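You operate a simulated robot arm through the tools that you are given. There is no shell and no other tool. Be economical: measure what you need, move in short steps, check, and stop when the job is done.

You run a simulated robot arm. Do the job below in one go: nothing can be reset, and whatever is moved stays where it is left.

Task
Fit the cream sleeve on the sleeve post and clamp it down.
Fine: sleeve down to the foot, collar on top of it, then swing the post clamp shut.

The check looks at the end state, three seconds after you hand in, the way a careful person would. Anything else that was tipped, shoved, dropped, spilled or broken makes it a failure.

Robot
A 7-joint arm with a two-finger parallel gripper, fixed in place. Base frame: the origin is at the foot of the arm, x ahead of it, y to its left, z up; the work surface is at about z = 0. Lengths are in mm, angles in rad, forces in N, time in s.
With the tool pointing down near the work surface it reaches from about 240 to 620 mm from the base axis. Its first joint turns from -1.152 to 1.152 rad. Payload 2.6 kg.
The TCP is the grasp point between the finger pads, 30 mm short of the fingertips. In the tool frame z runs along the fingers and y along their closing line. Largest opening 94 mm; finger width 28, thickness 10; the body of the gripper, 50 by 96 mm, starts 55 mm behind the TCP.
Orientation is that of the tool frame in the base frame, as a unit quaternion [w, x, y, z]. With the fingers straight down and closing along the base's y, the tool's x points along the base's -x, its y along +y and its z along -z.

Tools
- The arm moves only by the tool arm_command. Its argument "series" is a list of rows, each an object (a shift or turn left out is 0, a gripper value left out holds the last) with "angular": the turn, a rotation vector about the base's x, y, z in rad, a list of three; "translation": the shift along the base's x, y, z in mm, a list of three; "jaw": the closure, from 0 (fully open) to 1 (shut). In form: [{"angular": [rx, ry, rz], "translation": [dx, dy, dz], "jaw": jaw}, ...]. A call has 1 to 12 rows; each row shifts and turns the commanded pose from where the row before left it. Rows are played at 5 a second. More than 50 mm and 0.15 rad between two rows, or a gripper value outside its range, and nothing of the call is played. A pose out of reach is approached as far as the arm can. The call stops where the force on the tool passes 40 N (or 10 N more than at its start, if that is more) or the arm is blocked; 0.2 s more then pass. The fingers move at their own pace (about 72 mm/s each) and stop on an object; they squeeze with about 26 N. The grip force told is the motor's: it shows also when the fingers shut on nothing. Time passes only in rows, and 0.2 s behind the last, so rows that do not move let the fingers close. It gives the time, the measured TCP pose, the force on the tool (base axes), the opening and the grip force at its end, in the units of the frame above (readings bear some noise).
- Cameras (640 x 400 px; columns grow to the right, rows downward): "scene" is fixed at [39.8, 430.5, 579.6]; the picture's right is [-0.81, -0.59, 0.00], its down [-0.28, 0.38, -0.88] and it looks along [0.52, -0.71, -0.47] (base axes); focal length 279 px, centre (320, 200). "wrist" rides on the gripper at [76, 14, -102] in the tool frame; the picture's right is [-0.18, 0.98, 0.00], its down [-0.75, -0.14, -0.64] and it looks along [-0.63, -0.12, 0.77] (tool axes); focal length 243 px, centre (320, 200). There is no depth. A picture from a camera that has moved, and an enlarged one, comes with that camera's place and axes in the base frame and with its lens. The place of the scene camera against the robot may be out by one fixed shift of up to 12 mm in any direction.
- get_image(camera): a new picture of that camera. The clock stands still meanwhile.
- enlarge(camera, box): a new picture of the part [left, top, right, bottom] of that camera's present view, enlarged. The clock stands still meanwhile.
- hand_in(): hands the job in; it is judged then, once.

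Go step by step. Nothing tells you positions but the pictures and the camera data: compare them with the known pose of the tool, close in by small moves and look again before you grip or let go. The budget is 120 turns and 64 pictures, counting those below and the enlarged ones. Unless the task says otherwise, let go and move clear before handing in, and close with one line.

The tools are called after "Call:" as name(argument=value, ...) on one line, values as JSON. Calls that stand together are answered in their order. arm_command: Moves the arm, as the interface text tells. Its arguments: {"type":"object","properties":{"series":{"type":"array","items":{"type":"object","properties":{"angular":{"type":"array","items":{"type":"number"}},"translation":{"type":"array","items":{"type":"number"}},"jaw":{"type":"number"}}}}},"required":["series"]} The other tools are called the same way: get_image (camera) takes a picture; enlarge (camera, box) takes an enlarged picture of a part of a camera's view; hand_in () hands the job in.

At the start:

```text
time_s: 0.0
tcp_pos: [295.6, 8.6, 472.8]
tcp_rot: [0.0, 0.001, 1.0, 0.0]
ft_force: [-0.1, -0.1, 0.3]
gripper_width: 94.1
gripper_force: 0.0
```

scene: 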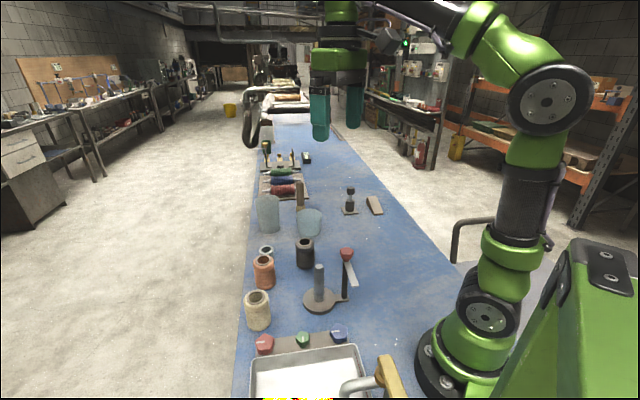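
wrist: 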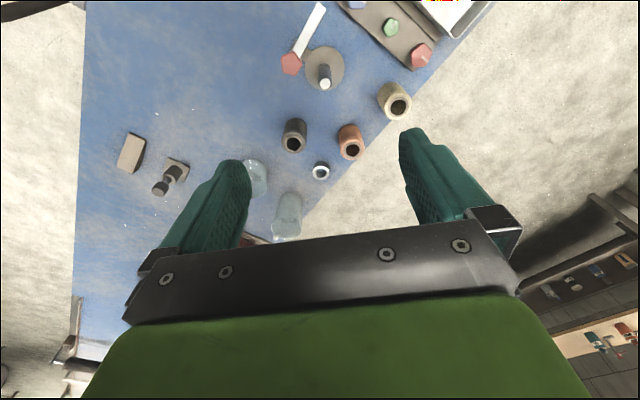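

I see a post on a round foot with a red-knobbed clamp beside it. There are three sleeves (cream, orange, black) and a small ring that may be the collar. I'll enlarge both views first.

Call:
enlarge(camera="scene", box=[230, 220, 390, 340])

Call:
enlarge(camera="wrist", box=[230, 20, 430, 200])

```text
3.33 times, centred on (310, 280) of scene
camera zoom: at [39.8, 430.5, 579.6], right [-0.81, -0.59, 0.0], down [-0.28, 0.38, -0.88], along [0.52, -0.71, -0.47], focal length 931 px, centre (353, -67)
```

zoom: 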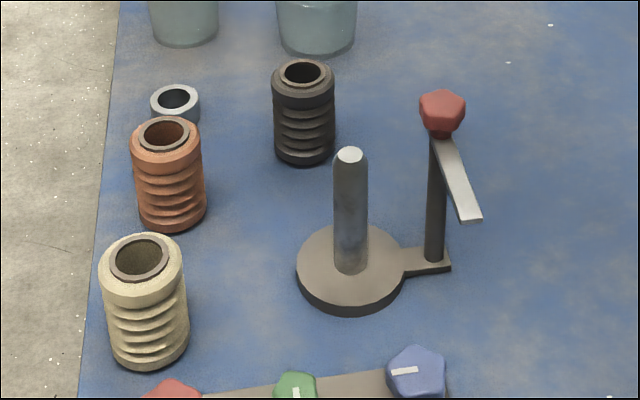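

```text
2.22 times, centred on (330, 110) of wrist
camera zoom: at [219.4, 22.3, 574.6], right [0.18, 0.98, 0.0], down [0.75, -0.14, 0.64], along [0.63, -0.12, -0.77], focal length 539 px, centre (298, 400)
```

zoom: 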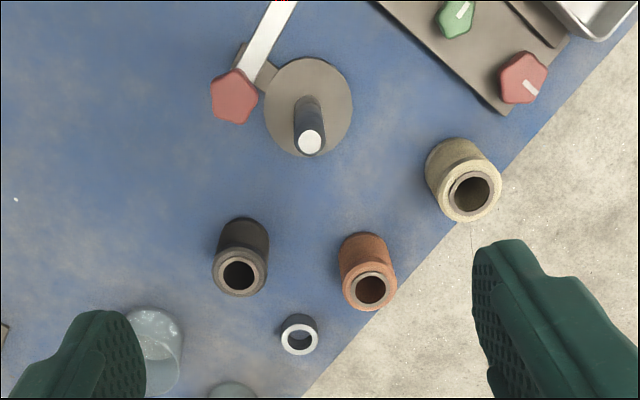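

The wrist and scene views agree roughly on these positions:

| Item | Position (mm) |
|---|---|
| Post | about (332, 10), top z about 130 |
| Cream sleeve | about (414, 145), about 80 tall |
| Grey ring collar | about (577, -45) |
| Clamp column | about (285, -38), arm swung about 90° away from the post |

I'll turn the tool so its body and camera keep clear of the clamp, then move above the cream sleeve.

Call:
arm_command(series=[{"angular": [0, 0, -0.147], "translation": [8, 10, -10]}, {"angular": [0, 0, -0.147], "translation": [8, 10, -10]}, {"angular": [0, 0, -0.147], "translation": [8, 10, -10]}, {"angular": [0, 0, -0.147], "translation": [8, 10, -10]}, {"angular": [0, 0, -0.147], "translation": [8, 10, -10]}, {"angular": [0, 0, -0.147], "translation": [8, 10, -10]}, {"angular": [0, 0, -0.147], "translation": [8, 10, -10]}, {"angular": [0, 0, -0.147], "translation": [8, 10, -10]}])

Call:
arm_command(series=[{"angular": [0, 0, -0.147], "translation": [7, 7, -10]}, {"angular": [0, 0, -0.147], "translation": [7, 7, -10]}, {"angular": [0, 0, -0.147], "translation": [7, 7, -10]}, {"angular": [0, 0, -0.147], "translation": [7, 7, -10]}, {"angular": [0, 0, -0.147], "translation": [7, 7, -10]}, {"angular": [0, 0, -0.147], "translation": [7, 7, -10]}, {"angular": [0, 0, -0.147], "translation": [7, 7, -10]}, {"angular": [0, 0, -0.147], "translation": [7, 7, -10]}])

Call:
get_image(camera="wrist")

```text
time_s: 1.8
tcp_pos: [357.9, 88.7, 392.7]
tcp_rot: [0.0, 0.555, 0.832, 0.0]
ft_force: [0.1, 0.3, 0.2]
gripper_width: 94.4
gripper_force: 0.1
```

```text
time_s: 3.6
tcp_pos: [415.9, 143.5, 312.6]
tcp_rot: [0.0, 0.924, 0.384, 0.0]
ft_force: [-0.3, 0.1, -0.1]
gripper_width: 94.2
gripper_force: 0.0
```

```text
59 pictures are left
camera wrist: at [479.2, 187.3, 415.3], right [0.57, -0.82, 0.0], down [-0.63, -0.43, 0.64], along [-0.53, -0.36, -0.77], focal length 243 px, centre (320, 200)
```

wrist: 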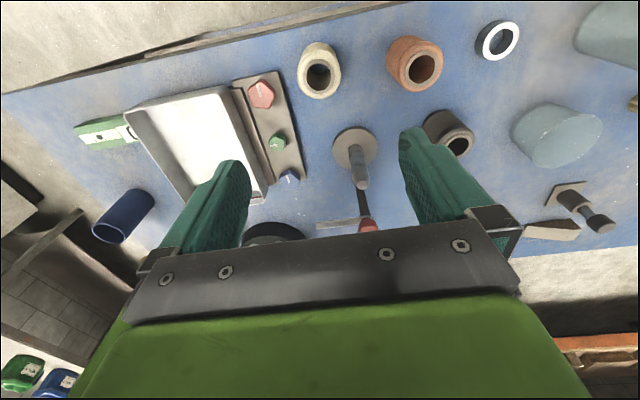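

The turn worked and the cream sleeve is in view. I'll enlarge to measure the sleeve and post.

Call:
enlarge(camera="wrist", box=[270, 20, 430, 120])

Call:
enlarge(camera="wrist", box=[300, 110, 460, 240])

```text
4.00 times, centred on (350, 70) of wrist
camera zoom: at [479.2, 187.3, 415.3], right [0.57, -0.82, 0.0], down [-0.63, -0.43, 0.64], along [-0.53, -0.36, -0.77], focal length 970 px, centre (200, 720)
```

zoom: 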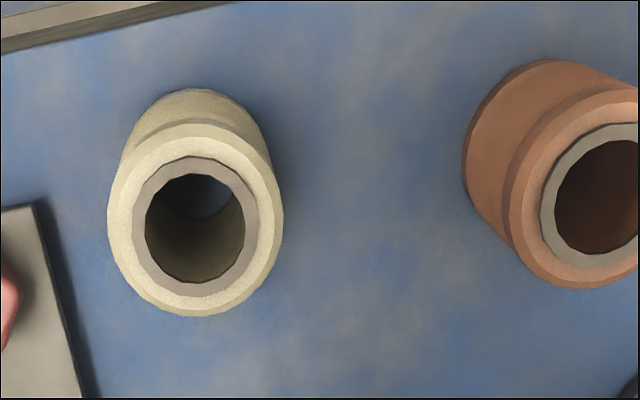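

```text
3.08 times, centred on (380, 175) of wrist
camera zoom: at [479.2, 187.3, 415.3], right [0.57, -0.82, 0.0], down [-0.63, -0.43, 0.64], along [-0.53, -0.36, -0.77], focal length 746 px, centre (135, 277)
```

zoom: 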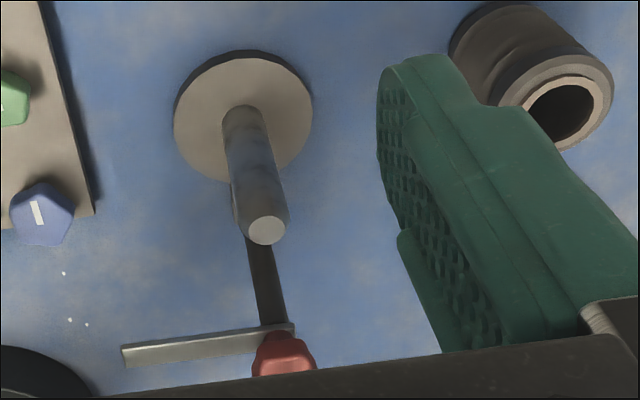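

The cream sleeve's top is centred near (416, 146). It is about 55 across with a bore of about 32, and the post is about 23 thick. I'll descend around it and check before gripping.

Call:
arm_command(series=[{"translation": [0, 2, -30]}, {"translation": [0, 0, -30]}, {"translation": [0, 0, -30]}, {"translation": [0, 0, -30]}, {"translation": [0, 0, -30]}, {"translation": [0, 0, -30]}, {"translation": [0, 0, -30]}, {"translation": [0, 0, -30]}])

Call:
get_image(camera="wrist")

Call:
enlarge(camera="scene", box=[200, 220, 360, 340])

```text
time_s: 5.4
tcp_pos: [417.0, 146.0, 72.7]
tcp_rot: [0.001, 0.923, 0.385, 0.001]
ft_force: [0.3, -0.3, -0.8]
gripper_width: 94.1
gripper_force: 0.0
```

```text
56 pictures are left
camera wrist: at [481.2, 189.8, 175.0], right [0.57, -0.82, 0.0], down [-0.63, -0.44, 0.64], along [-0.53, -0.37, -0.77], focal length 243 px, centre (320, 200)
```

wrist: 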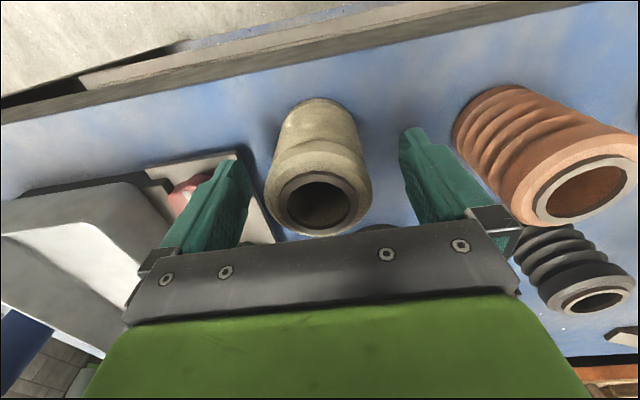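

```text
3.33 times, centred on (280, 280) of scene
camera zoom: at [39.8, 430.5, 579.6], right [-0.81, -0.59, 0.0], down [-0.28, 0.38, -0.88], along [0.52, -0.71, -0.47], focal length 931 px, centre (453, -67)
```

zoom: 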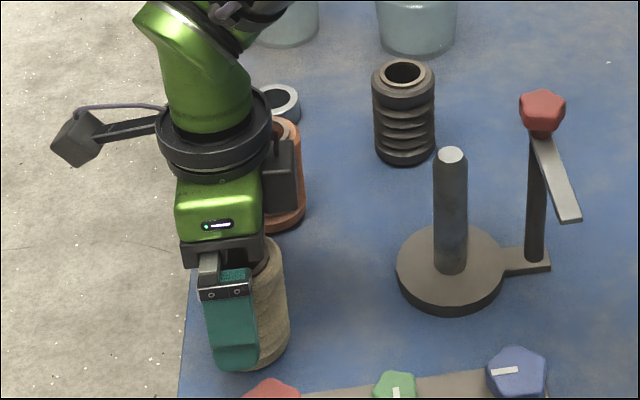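

The fingers straddle the sleeve and it is well centred. I'll close on it now.

Call:
arm_command(series=[{"jaw": 1}, {"jaw": 1}, {"jaw": 1}, {"jaw": 1}, {"jaw": 1}])

Call:
arm_command(series=[{"translation": [0, 0, 20]}, {"translation": [0, 0, 30]}, {"translation": [0, 0, 40]}, {"translation": [0, 0, 40]}])

Call:
get_image(camera="wrist")

Call:
enlarge(camera="scene", box=[200, 160, 380, 320])

```text
time_s: 6.6
tcp_pos: [416.3, 145.4, 73.8]
tcp_rot: [0.0, 0.923, 0.385, 0.0]
ft_force: [-0.7, -0.1, 0.5]
gripper_width: 55.5
gripper_force: 25.8
```

```text
time_s: 7.6
tcp_pos: [414.6, 145.4, 205.0]
tcp_rot: [0.0, 0.923, 0.385, -0.001]
ft_force: [-0.2, 0.0, -1.0]
gripper_width: 55.2
gripper_force: 25.4
```

```text
54 pictures are left
camera wrist: at [479.2, 190.1, 306.0], right [0.57, -0.82, 0.0], down [-0.63, -0.44, 0.64], along [-0.53, -0.37, -0.77], focal length 243 px, centre (320, 200)
```

wrist: 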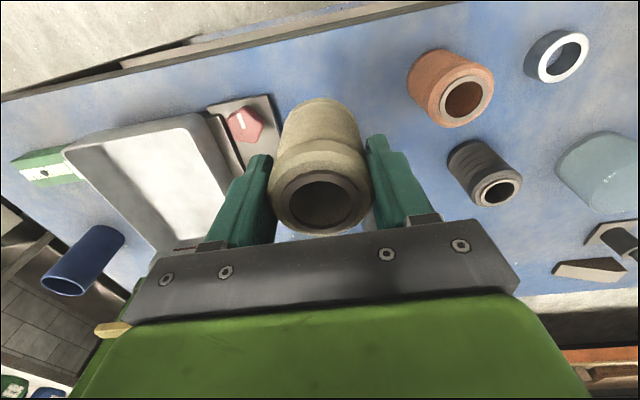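

```text
2.50 times, centred on (290, 240) of scene
camera zoom: at [39.8, 430.5, 579.6], right [-0.81, -0.59, 0.0], down [-0.28, 0.38, -0.88], along [0.52, -0.71, -0.47], focal length 698 px, centre (395, 100)
```

zoom: 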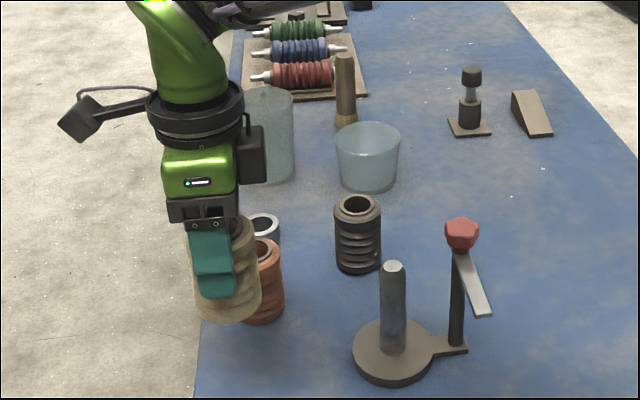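

The sleeve is held upright. I'll raise it and pass beyond the post, so the wrist camera looks almost straight down on the post for an exact fix.

Call:
arm_command(series=[{"translation": [0, 0, 40]}, {"translation": [0, 0, 45]}, {"translation": [-15, -23, 0]}, {"translation": [-15, -23, 0]}, {"translation": [-15, -23, 0]}, {"translation": [-15, -23, 0]}, {"translation": [-15, -23, 0]}, {"translation": [-15, -23, 0]}, {"translation": [-14, -21, 0]}, {}])

Call:
get_image(camera="wrist")

Call:
enlarge(camera="wrist", box=[240, 0, 400, 100])

```text
time_s: 9.8
tcp_pos: [309.1, -11.1, 289.4]
tcp_rot: [0.0, 0.923, 0.385, 0.0]
ft_force: [0.1, 0.0, -0.6]
gripper_width: 55.0
gripper_force: 25.2
```

```text
52 pictures are left
camera wrist: at [373.8, 32.7, 391.3], right [0.57, -0.82, 0.0], down [-0.63, -0.44, 0.64], along [-0.53, -0.37, -0.77], focal length 243 px, centre (320, 200)
```

wrist: 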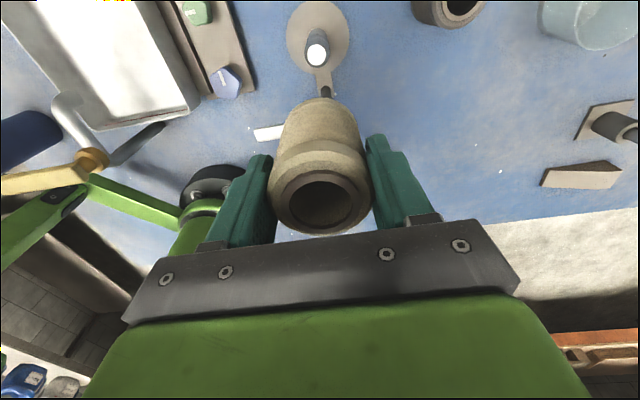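

```text
4.00 times, centred on (320, 50) of wrist
camera zoom: at [373.8, 32.7, 391.3], right [0.57, -0.82, 0.0], down [-0.63, -0.44, 0.64], along [-0.53, -0.37, -0.77], focal length 970 px, centre (320, 800)
```

zoom: 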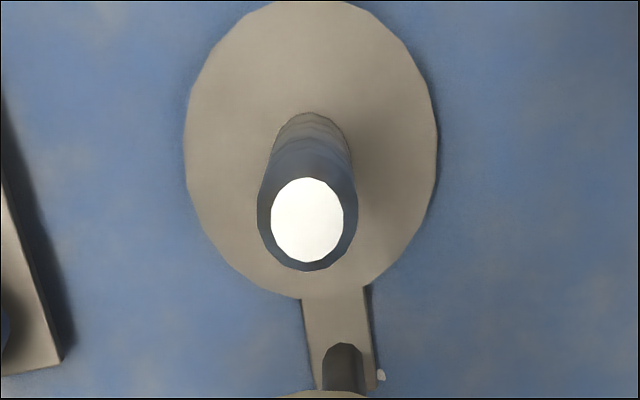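

The post is at about (337, 11.4), with a chamfered tip. Next I'll measure where the sleeve sits relative to the TCP.

Call:
enlarge(camera="wrist", box=[240, 90, 400, 250])

Call:
enlarge(camera="scene", box=[260, 120, 440, 320])

```text
2.50 times, centred on (320, 170) of wrist
camera zoom: at [373.8, 32.7, 391.3], right [0.57, -0.82, 0.0], down [-0.63, -0.44, 0.64], along [-0.53, -0.37, -0.77], focal length 606 px, centre (320, 275)
```

zoom: 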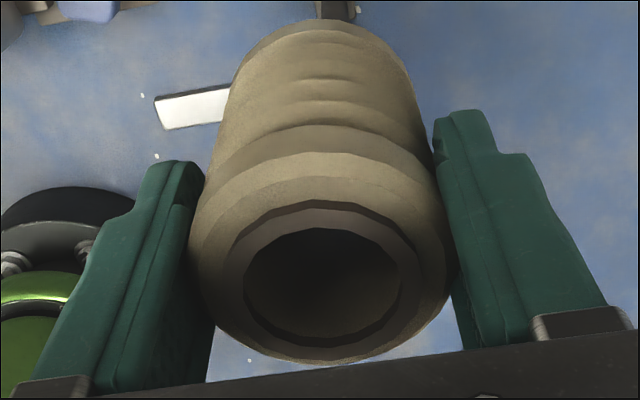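

```text
2.00 times, centred on (350, 220) of scene
camera zoom: at [39.8, 430.5, 579.6], right [-0.81, -0.59, 0.0], down [-0.28, 0.38, -0.88], along [0.52, -0.71, -0.47], focal length 558 px, centre (260, 160)
```

zoom: 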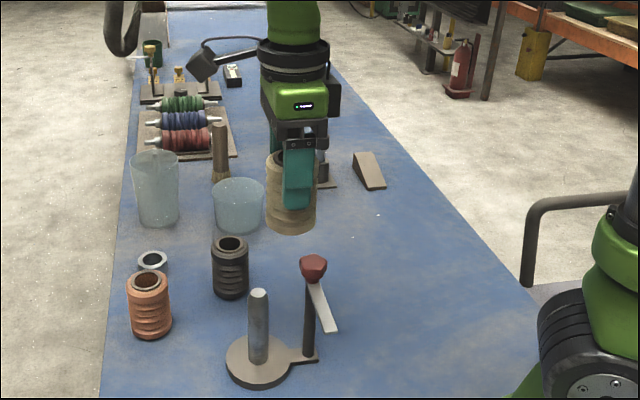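

The sleeve sits about (-1, -1.5) from the TCP. I'll move over the post and stop just above it to check.

Call:
arm_command(series=[{"translation": [10, 8, 0]}, {"translation": [10, 8, 0]}, {"translation": [9, 8, 0]}, {"translation": [0, 0, -30]}, {"translation": [0, 0, -25]}, {"translation": [0, 0, -20]}, {}])

Call:
enlarge(camera="scene", box=[280, 200, 380, 320])

Call:
enlarge(camera="wrist", box=[240, 90, 400, 250])

```text
time_s: 11.4
tcp_pos: [340.6, 11.0, 212.3]
tcp_rot: [0.0, 0.923, 0.386, 0.0]
ft_force: [1.3, -1.0, -1.3]
gripper_width: 55.5
gripper_force: 26.6
```

```text
3.33 times, centred on (330, 260) of scene
camera zoom: at [39.8, 430.5, 579.6], right [-0.81, -0.59, 0.0], down [-0.28, 0.38, -0.88], along [0.52, -0.71, -0.47], focal length 931 px, centre (287, 0)
```

zoom: 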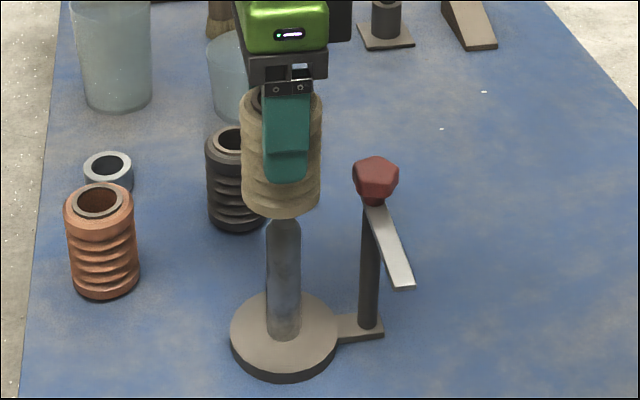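

```text
2.50 times, centred on (320, 170) of wrist
camera zoom: at [404.3, 55.3, 313.8], right [0.57, -0.82, 0.0], down [-0.63, -0.44, 0.64], along [-0.53, -0.37, -0.77], focal length 606 px, centre (320, 275)
```

zoom: 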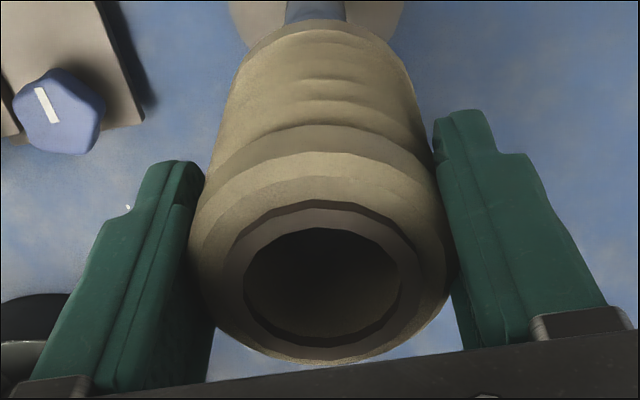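

The sleeve is about 10 mm above the post and aligned to within 2 mm. I'll trim slightly and start lowering gently.

Call:
arm_command(series=[{"translation": [-1.5, 0.5, 0]}, {"translation": [0, 0, -6]}, {"translation": [0, 0, -6]}, {"translation": [0, 0, -6]}, {"translation": [0, 0, -6]}, {"translation": [0, 0, -6]}])

Call:
enlarge(camera="scene", box=[280, 200, 380, 320])

Call:
enlarge(camera="wrist", box=[240, 90, 400, 250])

```text
time_s: 12.8
tcp_pos: [338.2, 12.9, 181.3]
tcp_rot: [0.001, 0.923, 0.385, 0.0]
ft_force: [-0.6, 0.0, -1.5]
gripper_width: 54.9
gripper_force: 26.0
```

```text
3.33 times, centred on (330, 260) of scene
camera zoom: at [39.8, 430.5, 579.6], right [-0.81, -0.59, 0.0], down [-0.28, 0.38, -0.88], along [0.52, -0.71, -0.47], focal length 931 px, centre (287, 0)
```

zoom: 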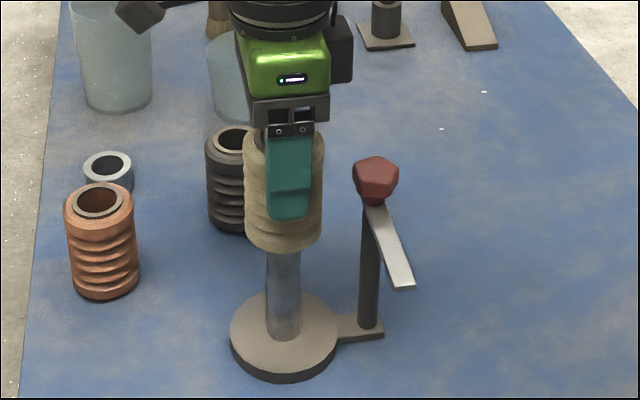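

```text
2.50 times, centred on (320, 170) of wrist
camera zoom: at [402.2, 55.5, 283.6], right [0.57, -0.82, 0.0], down [-0.63, -0.44, 0.64], along [-0.53, -0.37, -0.77], focal length 606 px, centre (320, 275)
```

zoom: 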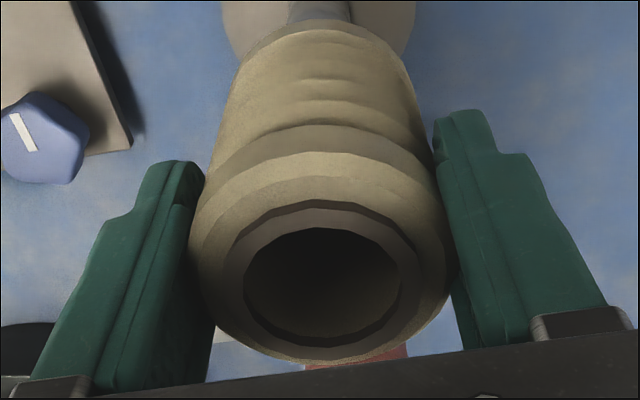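

There is no contact force, so the post tip is inside the bore. I'll keep lowering.

Call:
arm_command(series=[{"translation": [0, 0, -8]}, {"translation": [0, 0, -8]}, {"translation": [0, 0, -8]}, {"translation": [0, 0, -8]}, {"translation": [0, 0, -8]}, {"translation": [0, 0, -8]}, {"translation": [0, 0, -8]}, {"translation": [0, 0, -8]}])

Call:
enlarge(camera="scene", box=[280, 200, 380, 320])

Call:
enlarge(camera="wrist", box=[240, 90, 400, 250])

```text
time_s: 14.6
tcp_pos: [338.0, 10.7, 118.5]
tcp_rot: [0.0, 0.923, 0.385, 0.0]
ft_force: [-0.4, -1.0, -1.7]
gripper_width: 55.2
gripper_force: 25.6
```

```text
3.33 times, centred on (330, 260) of scene
camera zoom: at [39.8, 430.5, 579.6], right [-0.81, -0.59, 0.0], down [-0.28, 0.38, -0.88], along [0.52, -0.71, -0.47], focal length 931 px, centre (287, 0)
```

zoom: 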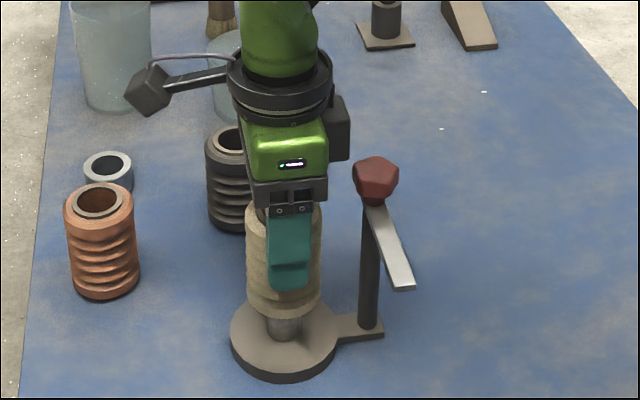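

```text
2.50 times, centred on (320, 170) of wrist
camera zoom: at [402.4, 55.0, 219.8], right [0.57, -0.82, 0.0], down [-0.63, -0.44, 0.64], along [-0.53, -0.37, -0.77], focal length 606 px, centre (320, 275)
```

zoom: 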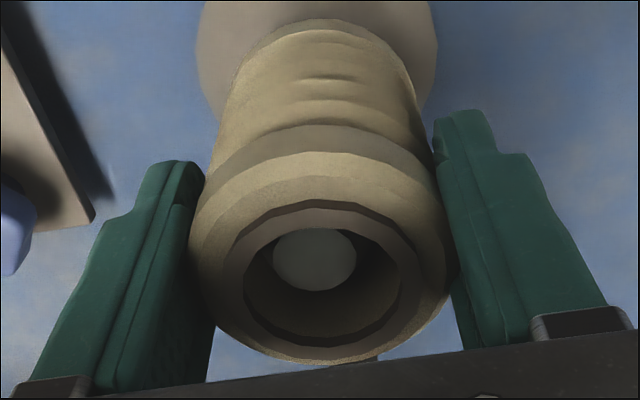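

The post tip shows inside the bore. I'll lower to the foot in small steps and watch the force.

Call:
arm_command(series=[{"translation": [0, 0, -6]}, {"translation": [0, 0, -6]}, {"translation": [0, 0, -6]}, {"translation": [0, 0, -4]}, {"translation": [0, 0, -3]}, {"translation": [0, 0, -2]}, {"translation": [0, 0, -2]}])

Call:
enlarge(camera="scene", box=[280, 200, 380, 320])

```text
time_s: 16.2
tcp_pos: [339.1, 11.6, 90.8]
tcp_rot: [0.0, 0.923, 0.385, 0.001]
ft_force: [0.3, 0.7, -0.4]
gripper_width: 55.2
gripper_force: 26.1
```

```text
3.33 times, centred on (330, 260) of scene
camera zoom: at [39.8, 430.5, 579.6], right [-0.81, -0.59, 0.0], down [-0.28, 0.38, -0.88], along [0.52, -0.71, -0.47], focal length 931 px, centre (287, 0)
```

zoom: 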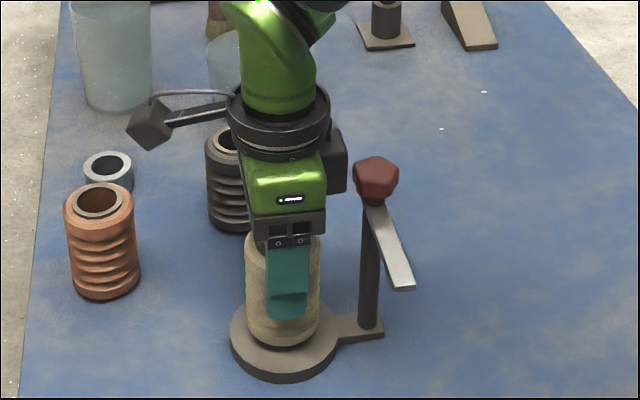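

Call:
arm_command(series=[{"translation": [0, 0, -1.5]}, {"translation": [0, 0, -1.5]}, {"translation": [0, 0, -1]}, {"translation": [0, 0, -1]}])

```text
time_s: 17.2
tcp_pos: [338.7, 10.9, 86.7]
tcp_rot: [0.001, 0.923, 0.386, 0.001]
ft_force: [-3.9, -4.3, 20.3]
gripper_width: 55.2
gripper_force: 25.8
```

There is about 20 N of contact, so the sleeve is seated on the foot. I'll ease off, release and rise.

Call:
arm_command(series=[{"translation": [0, 0, 0.5]}, {"jaw": 0}, {"jaw": 0}, {"jaw": 0}, {"translation": [0, 0, 20]}, {"translation": [0, 0, 40]}, {"translation": [0, 0, 40]}, {"translation": [0, 0, 40]}, {"translation": [0, 0, 40]}])

Call:
enlarge(camera="scene", box=[280, 200, 380, 320])

```text
time_s: 19.2
tcp_pos: [337.8, 15.2, 266.1]
tcp_rot: [0.0, 0.923, 0.385, -0.001]
ft_force: [0.1, 0.1, 0.1]
gripper_width: 93.8
gripper_force: 0.0
```

```text
3.33 times, centred on (330, 260) of scene
camera zoom: at [39.8, 430.5, 579.6], right [-0.81, -0.59, 0.0], down [-0.28, 0.38, -0.88], along [0.52, -0.71, -0.47], focal length 931 px, centre (287, 0)
```

zoom: 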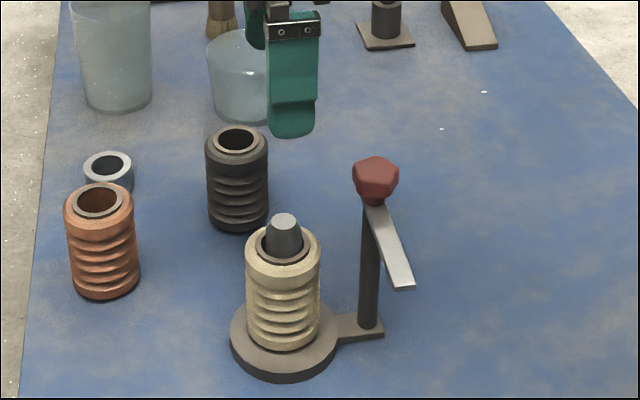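

The sleeve is seated with the post showing above it. Now I'll go for the grey collar near (577, -45).

Call:
arm_command(series=[{"translation": [34, -8, 0]}, {"translation": [34, -8, 0]}, {"translation": [34, -8, 0]}, {"translation": [34, -8, 0]}, {"translation": [34, -8, 0]}, {"translation": [34, -8, 0]}, {"translation": [32, -8, 0]}, {"translation": [0, 0, -30]}, {}])

Call:
get_image(camera="wrist")

```text
time_s: 21.2
tcp_pos: [565.0, -39.3, 237.3]
tcp_rot: [0.0, 0.923, 0.385, 0.0]
ft_force: [0.8, -0.4, 0.7]
gripper_width: 94.0
gripper_force: 0.0
out of reach, approached as far as the arm can: row 7
```

```text
40 pictures are left
camera wrist: at [629.2, 3.6, 339.1], right [0.57, -0.82, 0.0], down [-0.63, -0.44, 0.64], along [-0.53, -0.37, -0.77], focal length 243 px, centre (320, 200)
```

wrist: 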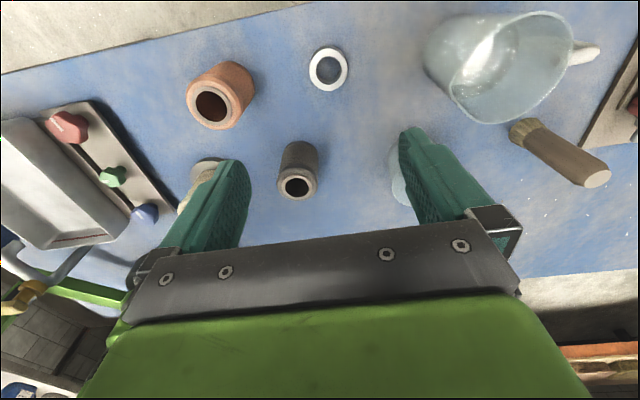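

Call:
enlarge(camera="wrist", box=[280, 30, 380, 110])

Call:
enlarge(camera="scene", box=[210, 160, 350, 280])

```text
5.00 times, centred on (330, 70) of wrist
camera zoom: at [629.2, 3.6, 339.1], right [0.57, -0.82, 0.0], down [-0.63, -0.44, 0.64], along [-0.53, -0.37, -0.77], focal length 1213 px, centre (270, 850)
```

zoom: 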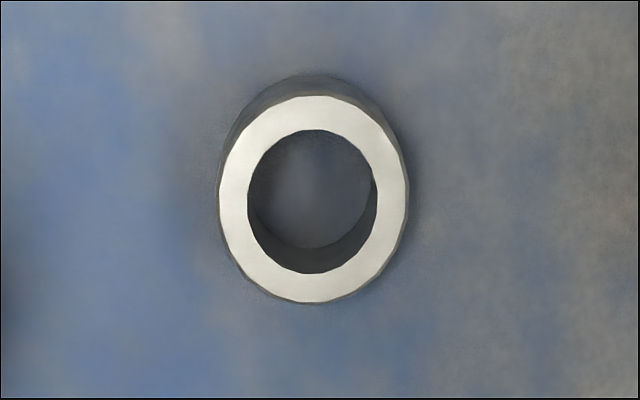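

```text
3.33 times, centred on (280, 220) of scene
camera zoom: at [39.8, 430.5, 579.6], right [-0.81, -0.59, 0.0], down [-0.28, 0.38, -0.88], along [0.52, -0.71, -0.47], focal length 931 px, centre (453, 133)
```

zoom: 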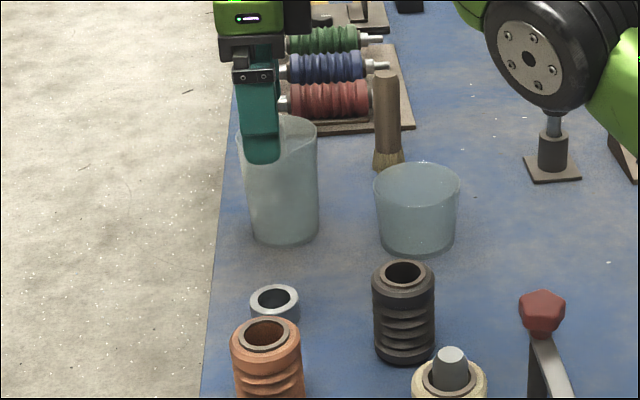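

The collar is about 44 across and 24 tall, centred near (581, -42). I'll go down first, since reach is greater low down, and then shift over.

Call:
arm_command(series=[{"translation": [0, 0, -35]}, {"translation": [0, 0, -35]}, {"translation": [0, 0, -35]}, {}])

```text
time_s: 22.2
tcp_pos: [565.3, -40.5, 134.4]
tcp_rot: [0.0, 0.923, 0.385, 0.0]
ft_force: [-1.3, -0.3, 0.4]
gripper_width: 94.2
gripper_force: 0.0
```

Call:
arm_command(series=[{"translation": [8, -1, -10]}, {"translation": [7.5, -1, -10]}, {"translation": [0, 0, -20]}, {}])

Call:
get_image(camera="wrist")

```text
time_s: 23.2
tcp_pos: [580.4, -43.9, 92.4]
tcp_rot: [0.0, 0.923, 0.385, 0.0]
ft_force: [0.3, -0.2, -0.1]
gripper_width: 93.8
gripper_force: 0.1
```

```text
37 pictures are left
camera wrist: at [644.0, 0.3, 194.0], right [0.57, -0.82, 0.0], down [-0.63, -0.44, 0.64], along [-0.53, -0.37, -0.77], focal length 243 px, centre (320, 200)
```

wrist: 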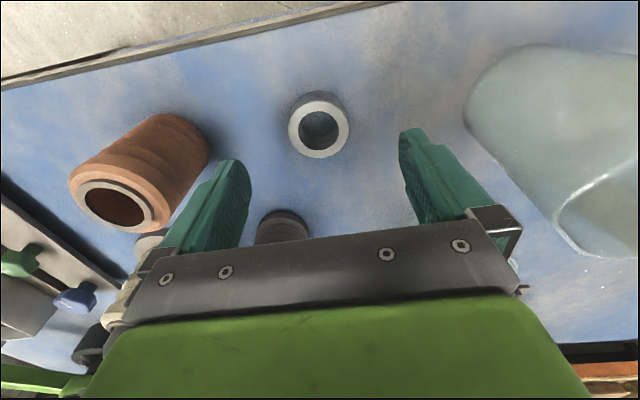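

It is nearly centred. I'll apply a small correction, descend so the fingertips are about 6 mm above the table, and close.

Call:
arm_command(series=[{"translation": [0.8, 1.5, -15]}, {"translation": [0, 0, -15]}, {"translation": [0, 0, -14]}, {"translation": [0, 0, -12]}, {}])

Call:
get_image(camera="wrist")

```text
time_s: 24.4
tcp_pos: [580.5, -43.2, 34.5]
tcp_rot: [0.0, 0.923, 0.385, 0.0]
ft_force: [-0.3, -0.6, 0.1]
gripper_width: 94.2
gripper_force: 0.0
```

```text
36 pictures are left
camera wrist: at [644.5, 1.3, 136.9], right [0.57, -0.82, 0.0], down [-0.63, -0.44, 0.64], along [-0.53, -0.37, -0.77], focal length 243 px, centre (320, 200)
```

wrist: 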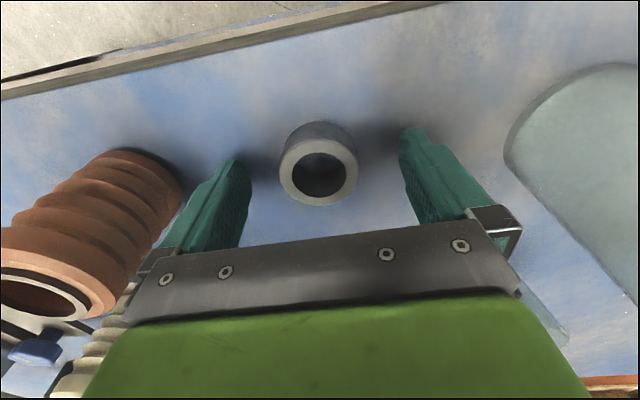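

Call:
arm_command(series=[{"jaw": 1}, {"jaw": 1}, {"jaw": 1}, {"jaw": 1}, {"jaw": 1}])

Call:
arm_command(series=[{"translation": [0, 0, 20]}, {"translation": [0, 0, 30]}, {"translation": [0, 0, 30]}, {}])

Call:
enlarge(camera="wrist", box=[220, 90, 420, 250])

Call:
enlarge(camera="scene", box=[210, 180, 350, 300])

```text
time_s: 25.6
tcp_pos: [580.8, -42.2, 36.1]
tcp_rot: [0.001, 0.923, 0.386, 0.0]
ft_force: [0.1, -0.4, 0.5]
gripper_width: 45.2
gripper_force: 25.8
```

```text
time_s: 26.6
tcp_pos: [582.1, -41.5, 116.4]
tcp_rot: [-0.001, 0.923, 0.385, 0.0]
ft_force: [0.1, 0.0, -1.8]
gripper_width: 45.5
gripper_force: 27.0
```

```text
2.50 times, centred on (320, 170) of wrist
camera zoom: at [646.0, 1.2, 217.6], right [0.57, -0.82, 0.0], down [-0.63, -0.44, 0.64], along [-0.53, -0.37, -0.77], focal length 606 px, centre (320, 275)
```

zoom: 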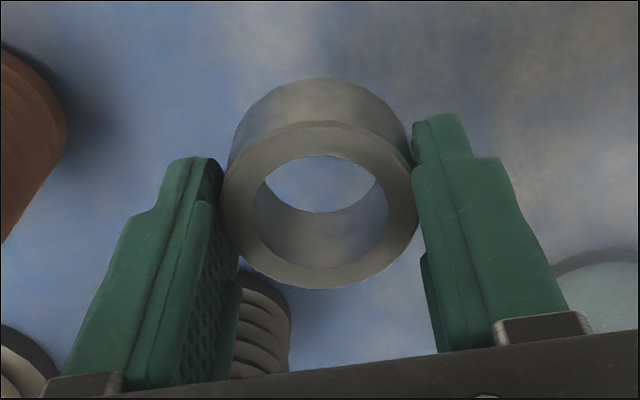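

```text
3.33 times, centred on (280, 240) of scene
camera zoom: at [39.8, 430.5, 579.6], right [-0.81, -0.59, 0.0], down [-0.28, 0.38, -0.88], along [0.52, -0.71, -0.47], focal length 931 px, centre (453, 67)
```

zoom: 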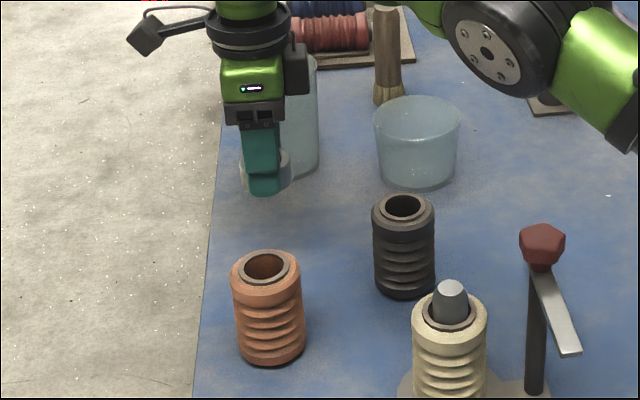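

The collar is held level and centred. I'll carry it back over the post area and re-measure the post from the same vantage as before.

Call:
arm_command(series=[{"translation": [-30, 3, 20]}, {"translation": [-34, 3, 20]}, {"translation": [-34, 4, 20]}, {"translation": [-34, 4, 20]}, {"translation": [-34, 4, 20]}, {"translation": [-35, 4, 20]}, {"translation": [-35, 4, 20]}, {"translation": [-35, 3, 0]}, {}, {}])

Call:
get_image(camera="wrist")

Call:
enlarge(camera="wrist", box=[240, 0, 400, 100])

```text
time_s: 28.8
tcp_pos: [309.2, -13.7, 254.6]
tcp_rot: [0.0, 0.923, 0.385, 0.0]
ft_force: [0.1, -0.4, -1.6]
gripper_width: 45.3
gripper_force: 25.8
```

```text
33 pictures are left
camera wrist: at [373.9, 30.2, 356.1], right [0.57, -0.82, 0.0], down [-0.63, -0.44, 0.64], along [-0.53, -0.37, -0.77], focal length 243 px, centre (320, 200)
```

wrist: 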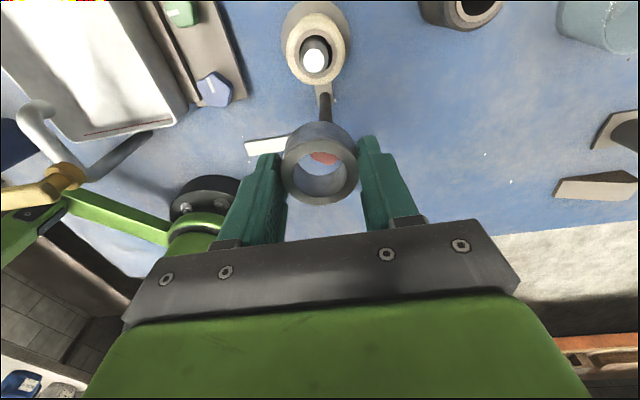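

```text
4.00 times, centred on (320, 50) of wrist
camera zoom: at [373.9, 30.2, 356.1], right [0.57, -0.82, 0.0], down [-0.63, -0.44, 0.64], along [-0.53, -0.37, -0.77], focal length 970 px, centre (320, 800)
```

zoom: 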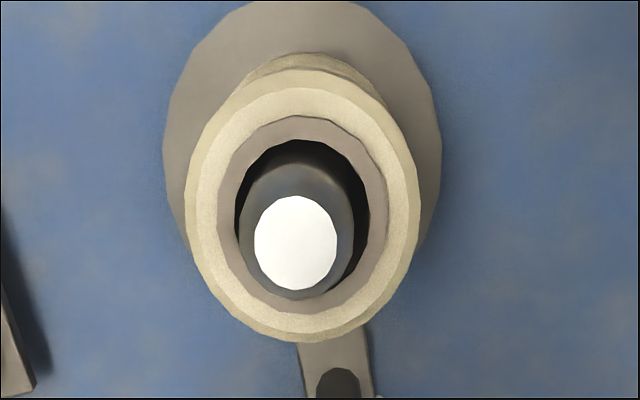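

The post tip is at about (336, 10.6). I'll move over it and lower to just above the tip.

Call:
arm_command(series=[{"translation": [9, 8, 0]}, {"translation": [9, 9, 0]}, {"translation": [8, 8, 0]}, {"translation": [0, 0, -30]}, {"translation": [0, 0, -30]}, {"translation": [0, 0, -24]}, {}])

Call:
enlarge(camera="wrist", box=[220, 90, 420, 250])

Call:
enlarge(camera="scene", box=[280, 200, 380, 320])

```text
time_s: 30.4
tcp_pos: [334.6, 11.5, 173.3]
tcp_rot: [0.0, 0.923, 0.385, 0.0]
ft_force: [0.0, -0.4, -1.2]
gripper_width: 45.3
gripper_force: 26.4
```

```text
2.50 times, centred on (320, 170) of wrist
camera zoom: at [398.9, 55.7, 274.4], right [0.57, -0.82, 0.0], down [-0.63, -0.44, 0.64], along [-0.53, -0.37, -0.77], focal length 606 px, centre (320, 275)
```

zoom: 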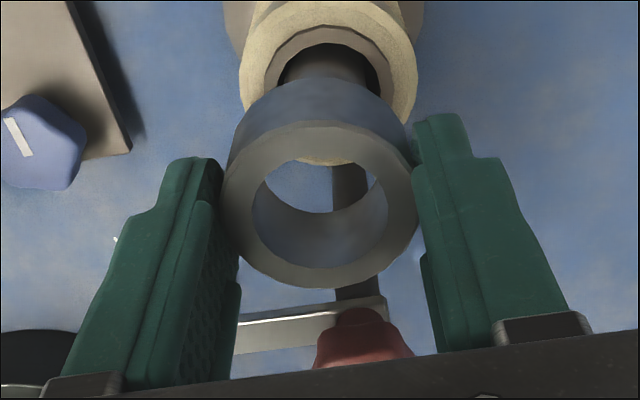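

```text
3.33 times, centred on (330, 260) of scene
camera zoom: at [39.8, 430.5, 579.6], right [-0.81, -0.59, 0.0], down [-0.28, 0.38, -0.88], along [0.52, -0.71, -0.47], focal length 931 px, centre (287, 0)
```

zoom: 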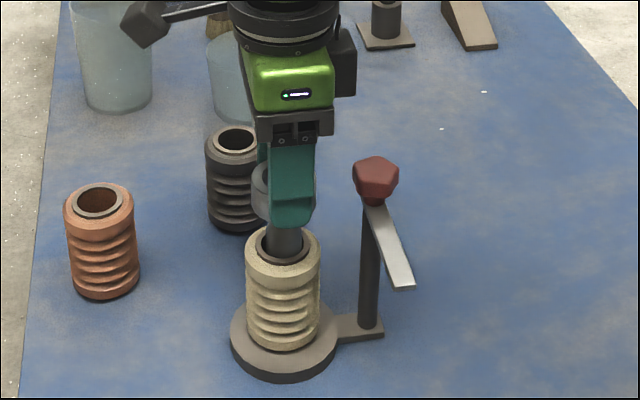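

It is in place just above the tip. I'll lower slowly and watch the force.

Call:
arm_command(series=[{"translation": [0, 0, -5]}, {"translation": [0, 0, -5]}, {"translation": [0, 0, -4]}, {"translation": [0, 0, -4]}, {"translation": [0, 0, -4]}, {"translation": [0, 0, -4]}])

Call:
enlarge(camera="wrist", box=[220, 90, 420, 250])

Call:
enlarge(camera="scene", box=[280, 200, 380, 320])

```text
time_s: 31.8
tcp_pos: [334.2, 11.9, 146.2]
tcp_rot: [0.0, 0.923, 0.385, 0.0]
ft_force: [0.2, -0.2, -1.0]
gripper_width: 45.1
gripper_force: 26.3
```

```text
2.50 times, centred on (320, 170) of wrist
camera zoom: at [398.6, 55.2, 246.6], right [0.57, -0.82, 0.0], down [-0.63, -0.44, 0.64], along [-0.53, -0.37, -0.77], focal length 606 px, centre (320, 275)
```

zoom: 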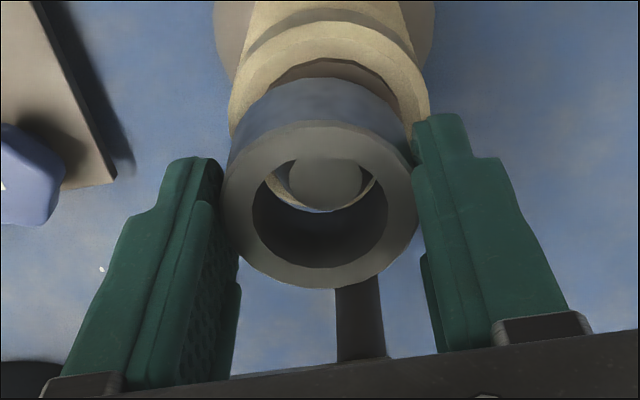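

```text
3.33 times, centred on (330, 260) of scene
camera zoom: at [39.8, 430.5, 579.6], right [-0.81, -0.59, 0.0], down [-0.28, 0.38, -0.88], along [0.52, -0.71, -0.47], focal length 931 px, centre (287, 0)
```

zoom: 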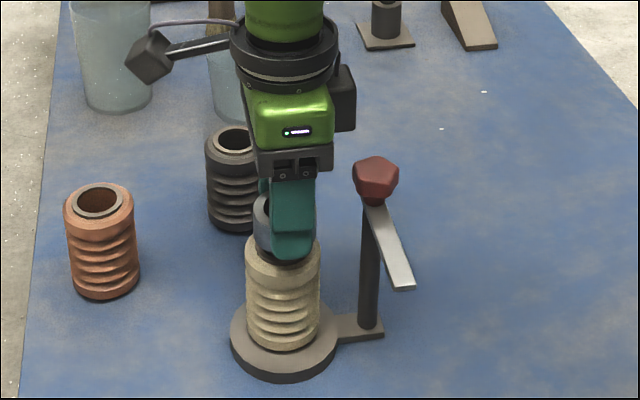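

The post tip is entering the collar bore without contact. I'll nudge 1 mm and lower until it seats.

Call:
arm_command(series=[{"translation": [0.3, -1, -1]}, {"translation": [0, 0, -3]}, {"translation": [0, 0, -3]}, {"translation": [0, 0, -2]}, {"translation": [0, 0, -1.5]}, {"translation": [0, 0, -1.5]}, {}])

```text
time_s: 33.4
tcp_pos: [336.4, 10.9, 133.7]
tcp_rot: [0.0, 0.923, 0.385, 0.001]
ft_force: [-5.3, 0.8, 18.7]
gripper_width: 45.3
gripper_force: 26.2
```

Call:
enlarge(camera="wrist", box=[220, 90, 420, 250])

Call:
enlarge(camera="scene", box=[290, 220, 360, 310])

```text
2.50 times, centred on (320, 170) of wrist
camera zoom: at [400.6, 54.8, 234.8], right [0.57, -0.82, 0.0], down [-0.63, -0.44, 0.64], along [-0.53, -0.36, -0.77], focal length 606 px, centre (320, 275)
```

zoom: 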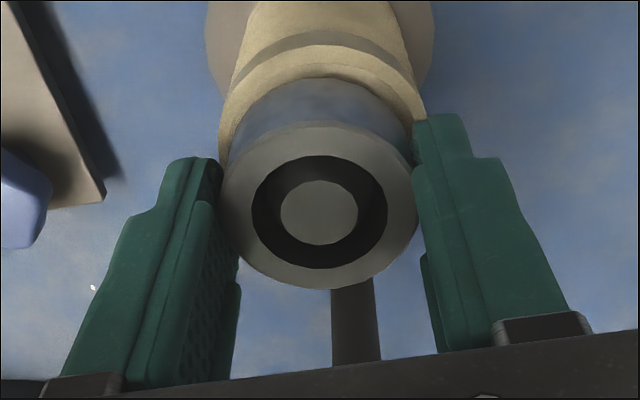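

```text
4.44 times, centred on (325, 265) of scene
camera zoom: at [39.7, 430.5, 579.6], right [-0.81, -0.59, 0.0], down [-0.28, 0.38, -0.88], along [0.52, -0.71, -0.47], focal length 1241 px, centre (298, -89)
```

zoom: 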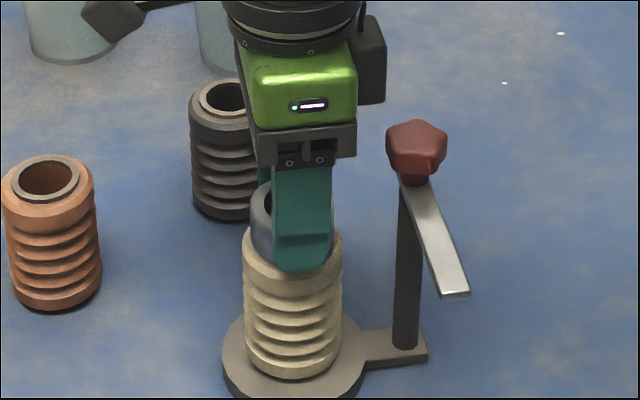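

The collar is sitting on the sleeve, with the post tip level inside it. I'll ease off, release and rise.

Call:
arm_command(series=[{"translation": [0, 0, 0.5]}, {"jaw": 0}, {"jaw": 0}, {"jaw": 0}, {"translation": [0, 0, 20]}, {"translation": [0, 0, 40]}, {"translation": [0, 0, 40]}, {"translation": [0, 0, 40]}, {}])

Call:
enlarge(camera="scene", box=[290, 220, 370, 310])

Call:
get_image(camera="wrist")

```text
time_s: 35.4
tcp_pos: [335.3, 8.2, 274.8]
tcp_rot: [0.0, 0.923, 0.386, 0.001]
ft_force: [0.8, -0.2, 0.5]
gripper_width: 94.0
gripper_force: 0.0
```

```text
4.44 times, centred on (330, 265) of scene
camera zoom: at [39.8, 430.5, 579.6], right [-0.81, -0.59, 0.0], down [-0.28, 0.38, -0.88], along [0.52, -0.71, -0.47], focal length 1241 px, centre (276, -89)
```

zoom: 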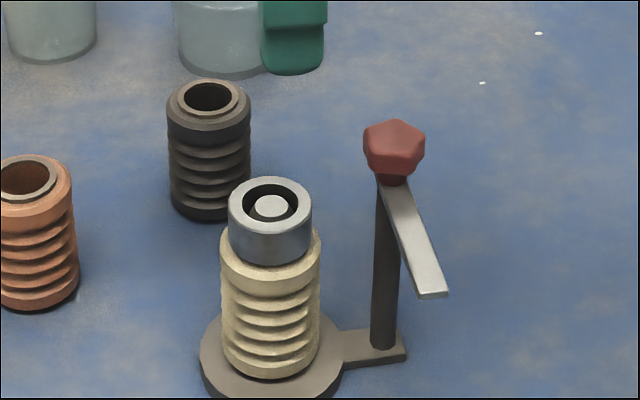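

```text
24 pictures are left
camera wrist: at [399.9, 53.0, 376.2], right [0.57, -0.82, 0.0], down [-0.63, -0.44, 0.64], along [-0.53, -0.37, -0.77], focal length 243 px, centre (320, 200)
```

wrist: 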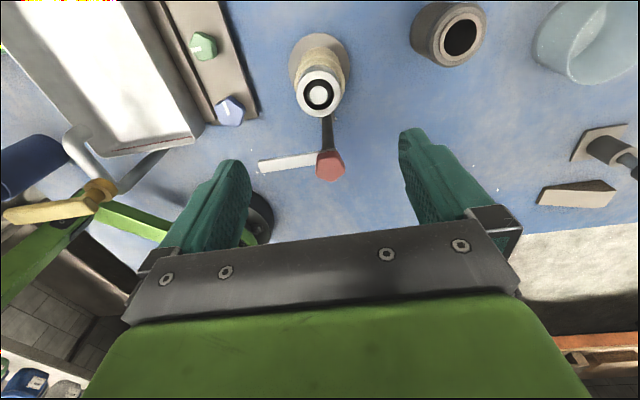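

The sleeve and collar are stacked correctly. Next I'll measure the clamp arm, which has to swing about 90° clockwise (seen from above) over the post.

Call:
enlarge(camera="wrist", box=[240, 80, 380, 190])

```text
3.64 times, centred on (310, 135) of wrist
camera zoom: at [399.9, 53.0, 376.2], right [0.57, -0.82, 0.0], down [-0.63, -0.44, 0.64], along [-0.53, -0.37, -0.77], focal length 882 px, centre (356, 436)
```

zoom: 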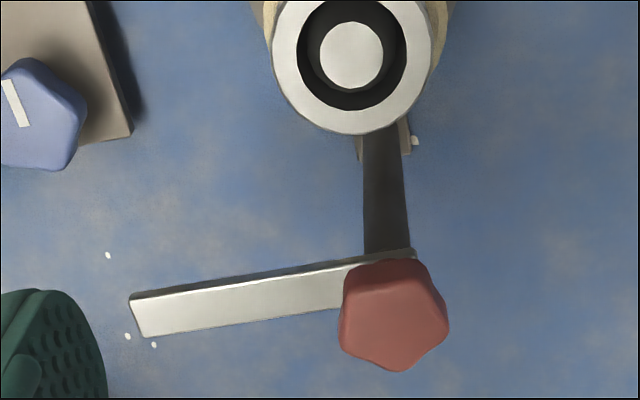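

The arm's tip is at about (230, 22), its top at z of about 128, and its column at about (290, -35). The height margin above the collar is small, so I'll close the fingers and lightly touch the collar's top to get its exact height.

Call:
arm_command(series=[{"jaw": 1, "translation": [5, 6, 0]}, {"translation": [4, 6, 0]}, {}, {}, {"translation": [0, 0, -35]}, {"translation": [0, 0, -35]}, {"translation": [0, 0, -35]}, {"translation": [0, 0, -8]}, {}])

Call:
enlarge(camera="scene", box=[290, 220, 370, 310])

```text
time_s: 37.4
tcp_pos: [344.6, 22.0, 162.8]
tcp_rot: [0.001, 0.923, 0.385, 0.0]
ft_force: [0.1, 0.4, 0.2]
gripper_width: 0.1
gripper_force: 26.0
```

```text
4.44 times, centred on (330, 265) of scene
camera zoom: at [39.8, 430.5, 579.6], right [-0.81, -0.59, 0.0], down [-0.28, 0.38, -0.88], along [0.52, -0.71, -0.47], focal length 1241 px, centre (276, -89)
```

zoom: 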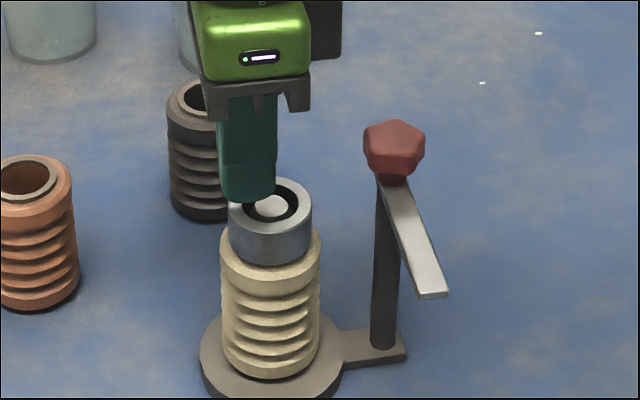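

Call:
arm_command(series=[{"translation": [0, 0, -2]}, {"translation": [0, 0, -2]}, {"translation": [0, 0, -1]}, {"translation": [0, 0, -1]}])

Call:
arm_command(series=[{"translation": [0, 0, -1]}, {"translation": [0, 0, -0.5]}])

```text
time_s: 38.4
tcp_pos: [345.0, 21.2, 155.7]
tcp_rot: [0.0, 0.923, 0.384, -0.001]
ft_force: [-0.6, -0.1, -0.6]
gripper_width: 0.0
gripper_force: 25.6
```

```text
time_s: 39.0
tcp_pos: [344.7, 22.4, 152.9]
tcp_rot: [0.0, 0.923, 0.385, 0.0]
ft_force: [0.1, 0.8, -0.2]
gripper_width: 0.1
gripper_force: 26.5
```

Call:
arm_command(series=[{"translation": [0, 0, -1]}, {"translation": [0, 0, -0.7]}])

Call:
arm_command(series=[{"translation": [0, 0, -0.8]}])

```text
time_s: 39.6
tcp_pos: [345.7, 22.3, 151.3]
tcp_rot: [0.001, 0.923, 0.384, 0.001]
ft_force: [0.9, -1.2, 8.6]
gripper_width: 0.1
gripper_force: 25.9
```

```text
time_s: 40.0
tcp_pos: [344.0, 23.1, 151.0]
tcp_rot: [0.001, 0.923, 0.385, 0.002]
ft_force: [-0.5, -1.5, 19.7]
gripper_width: 0.2
gripper_force: 26.1
```

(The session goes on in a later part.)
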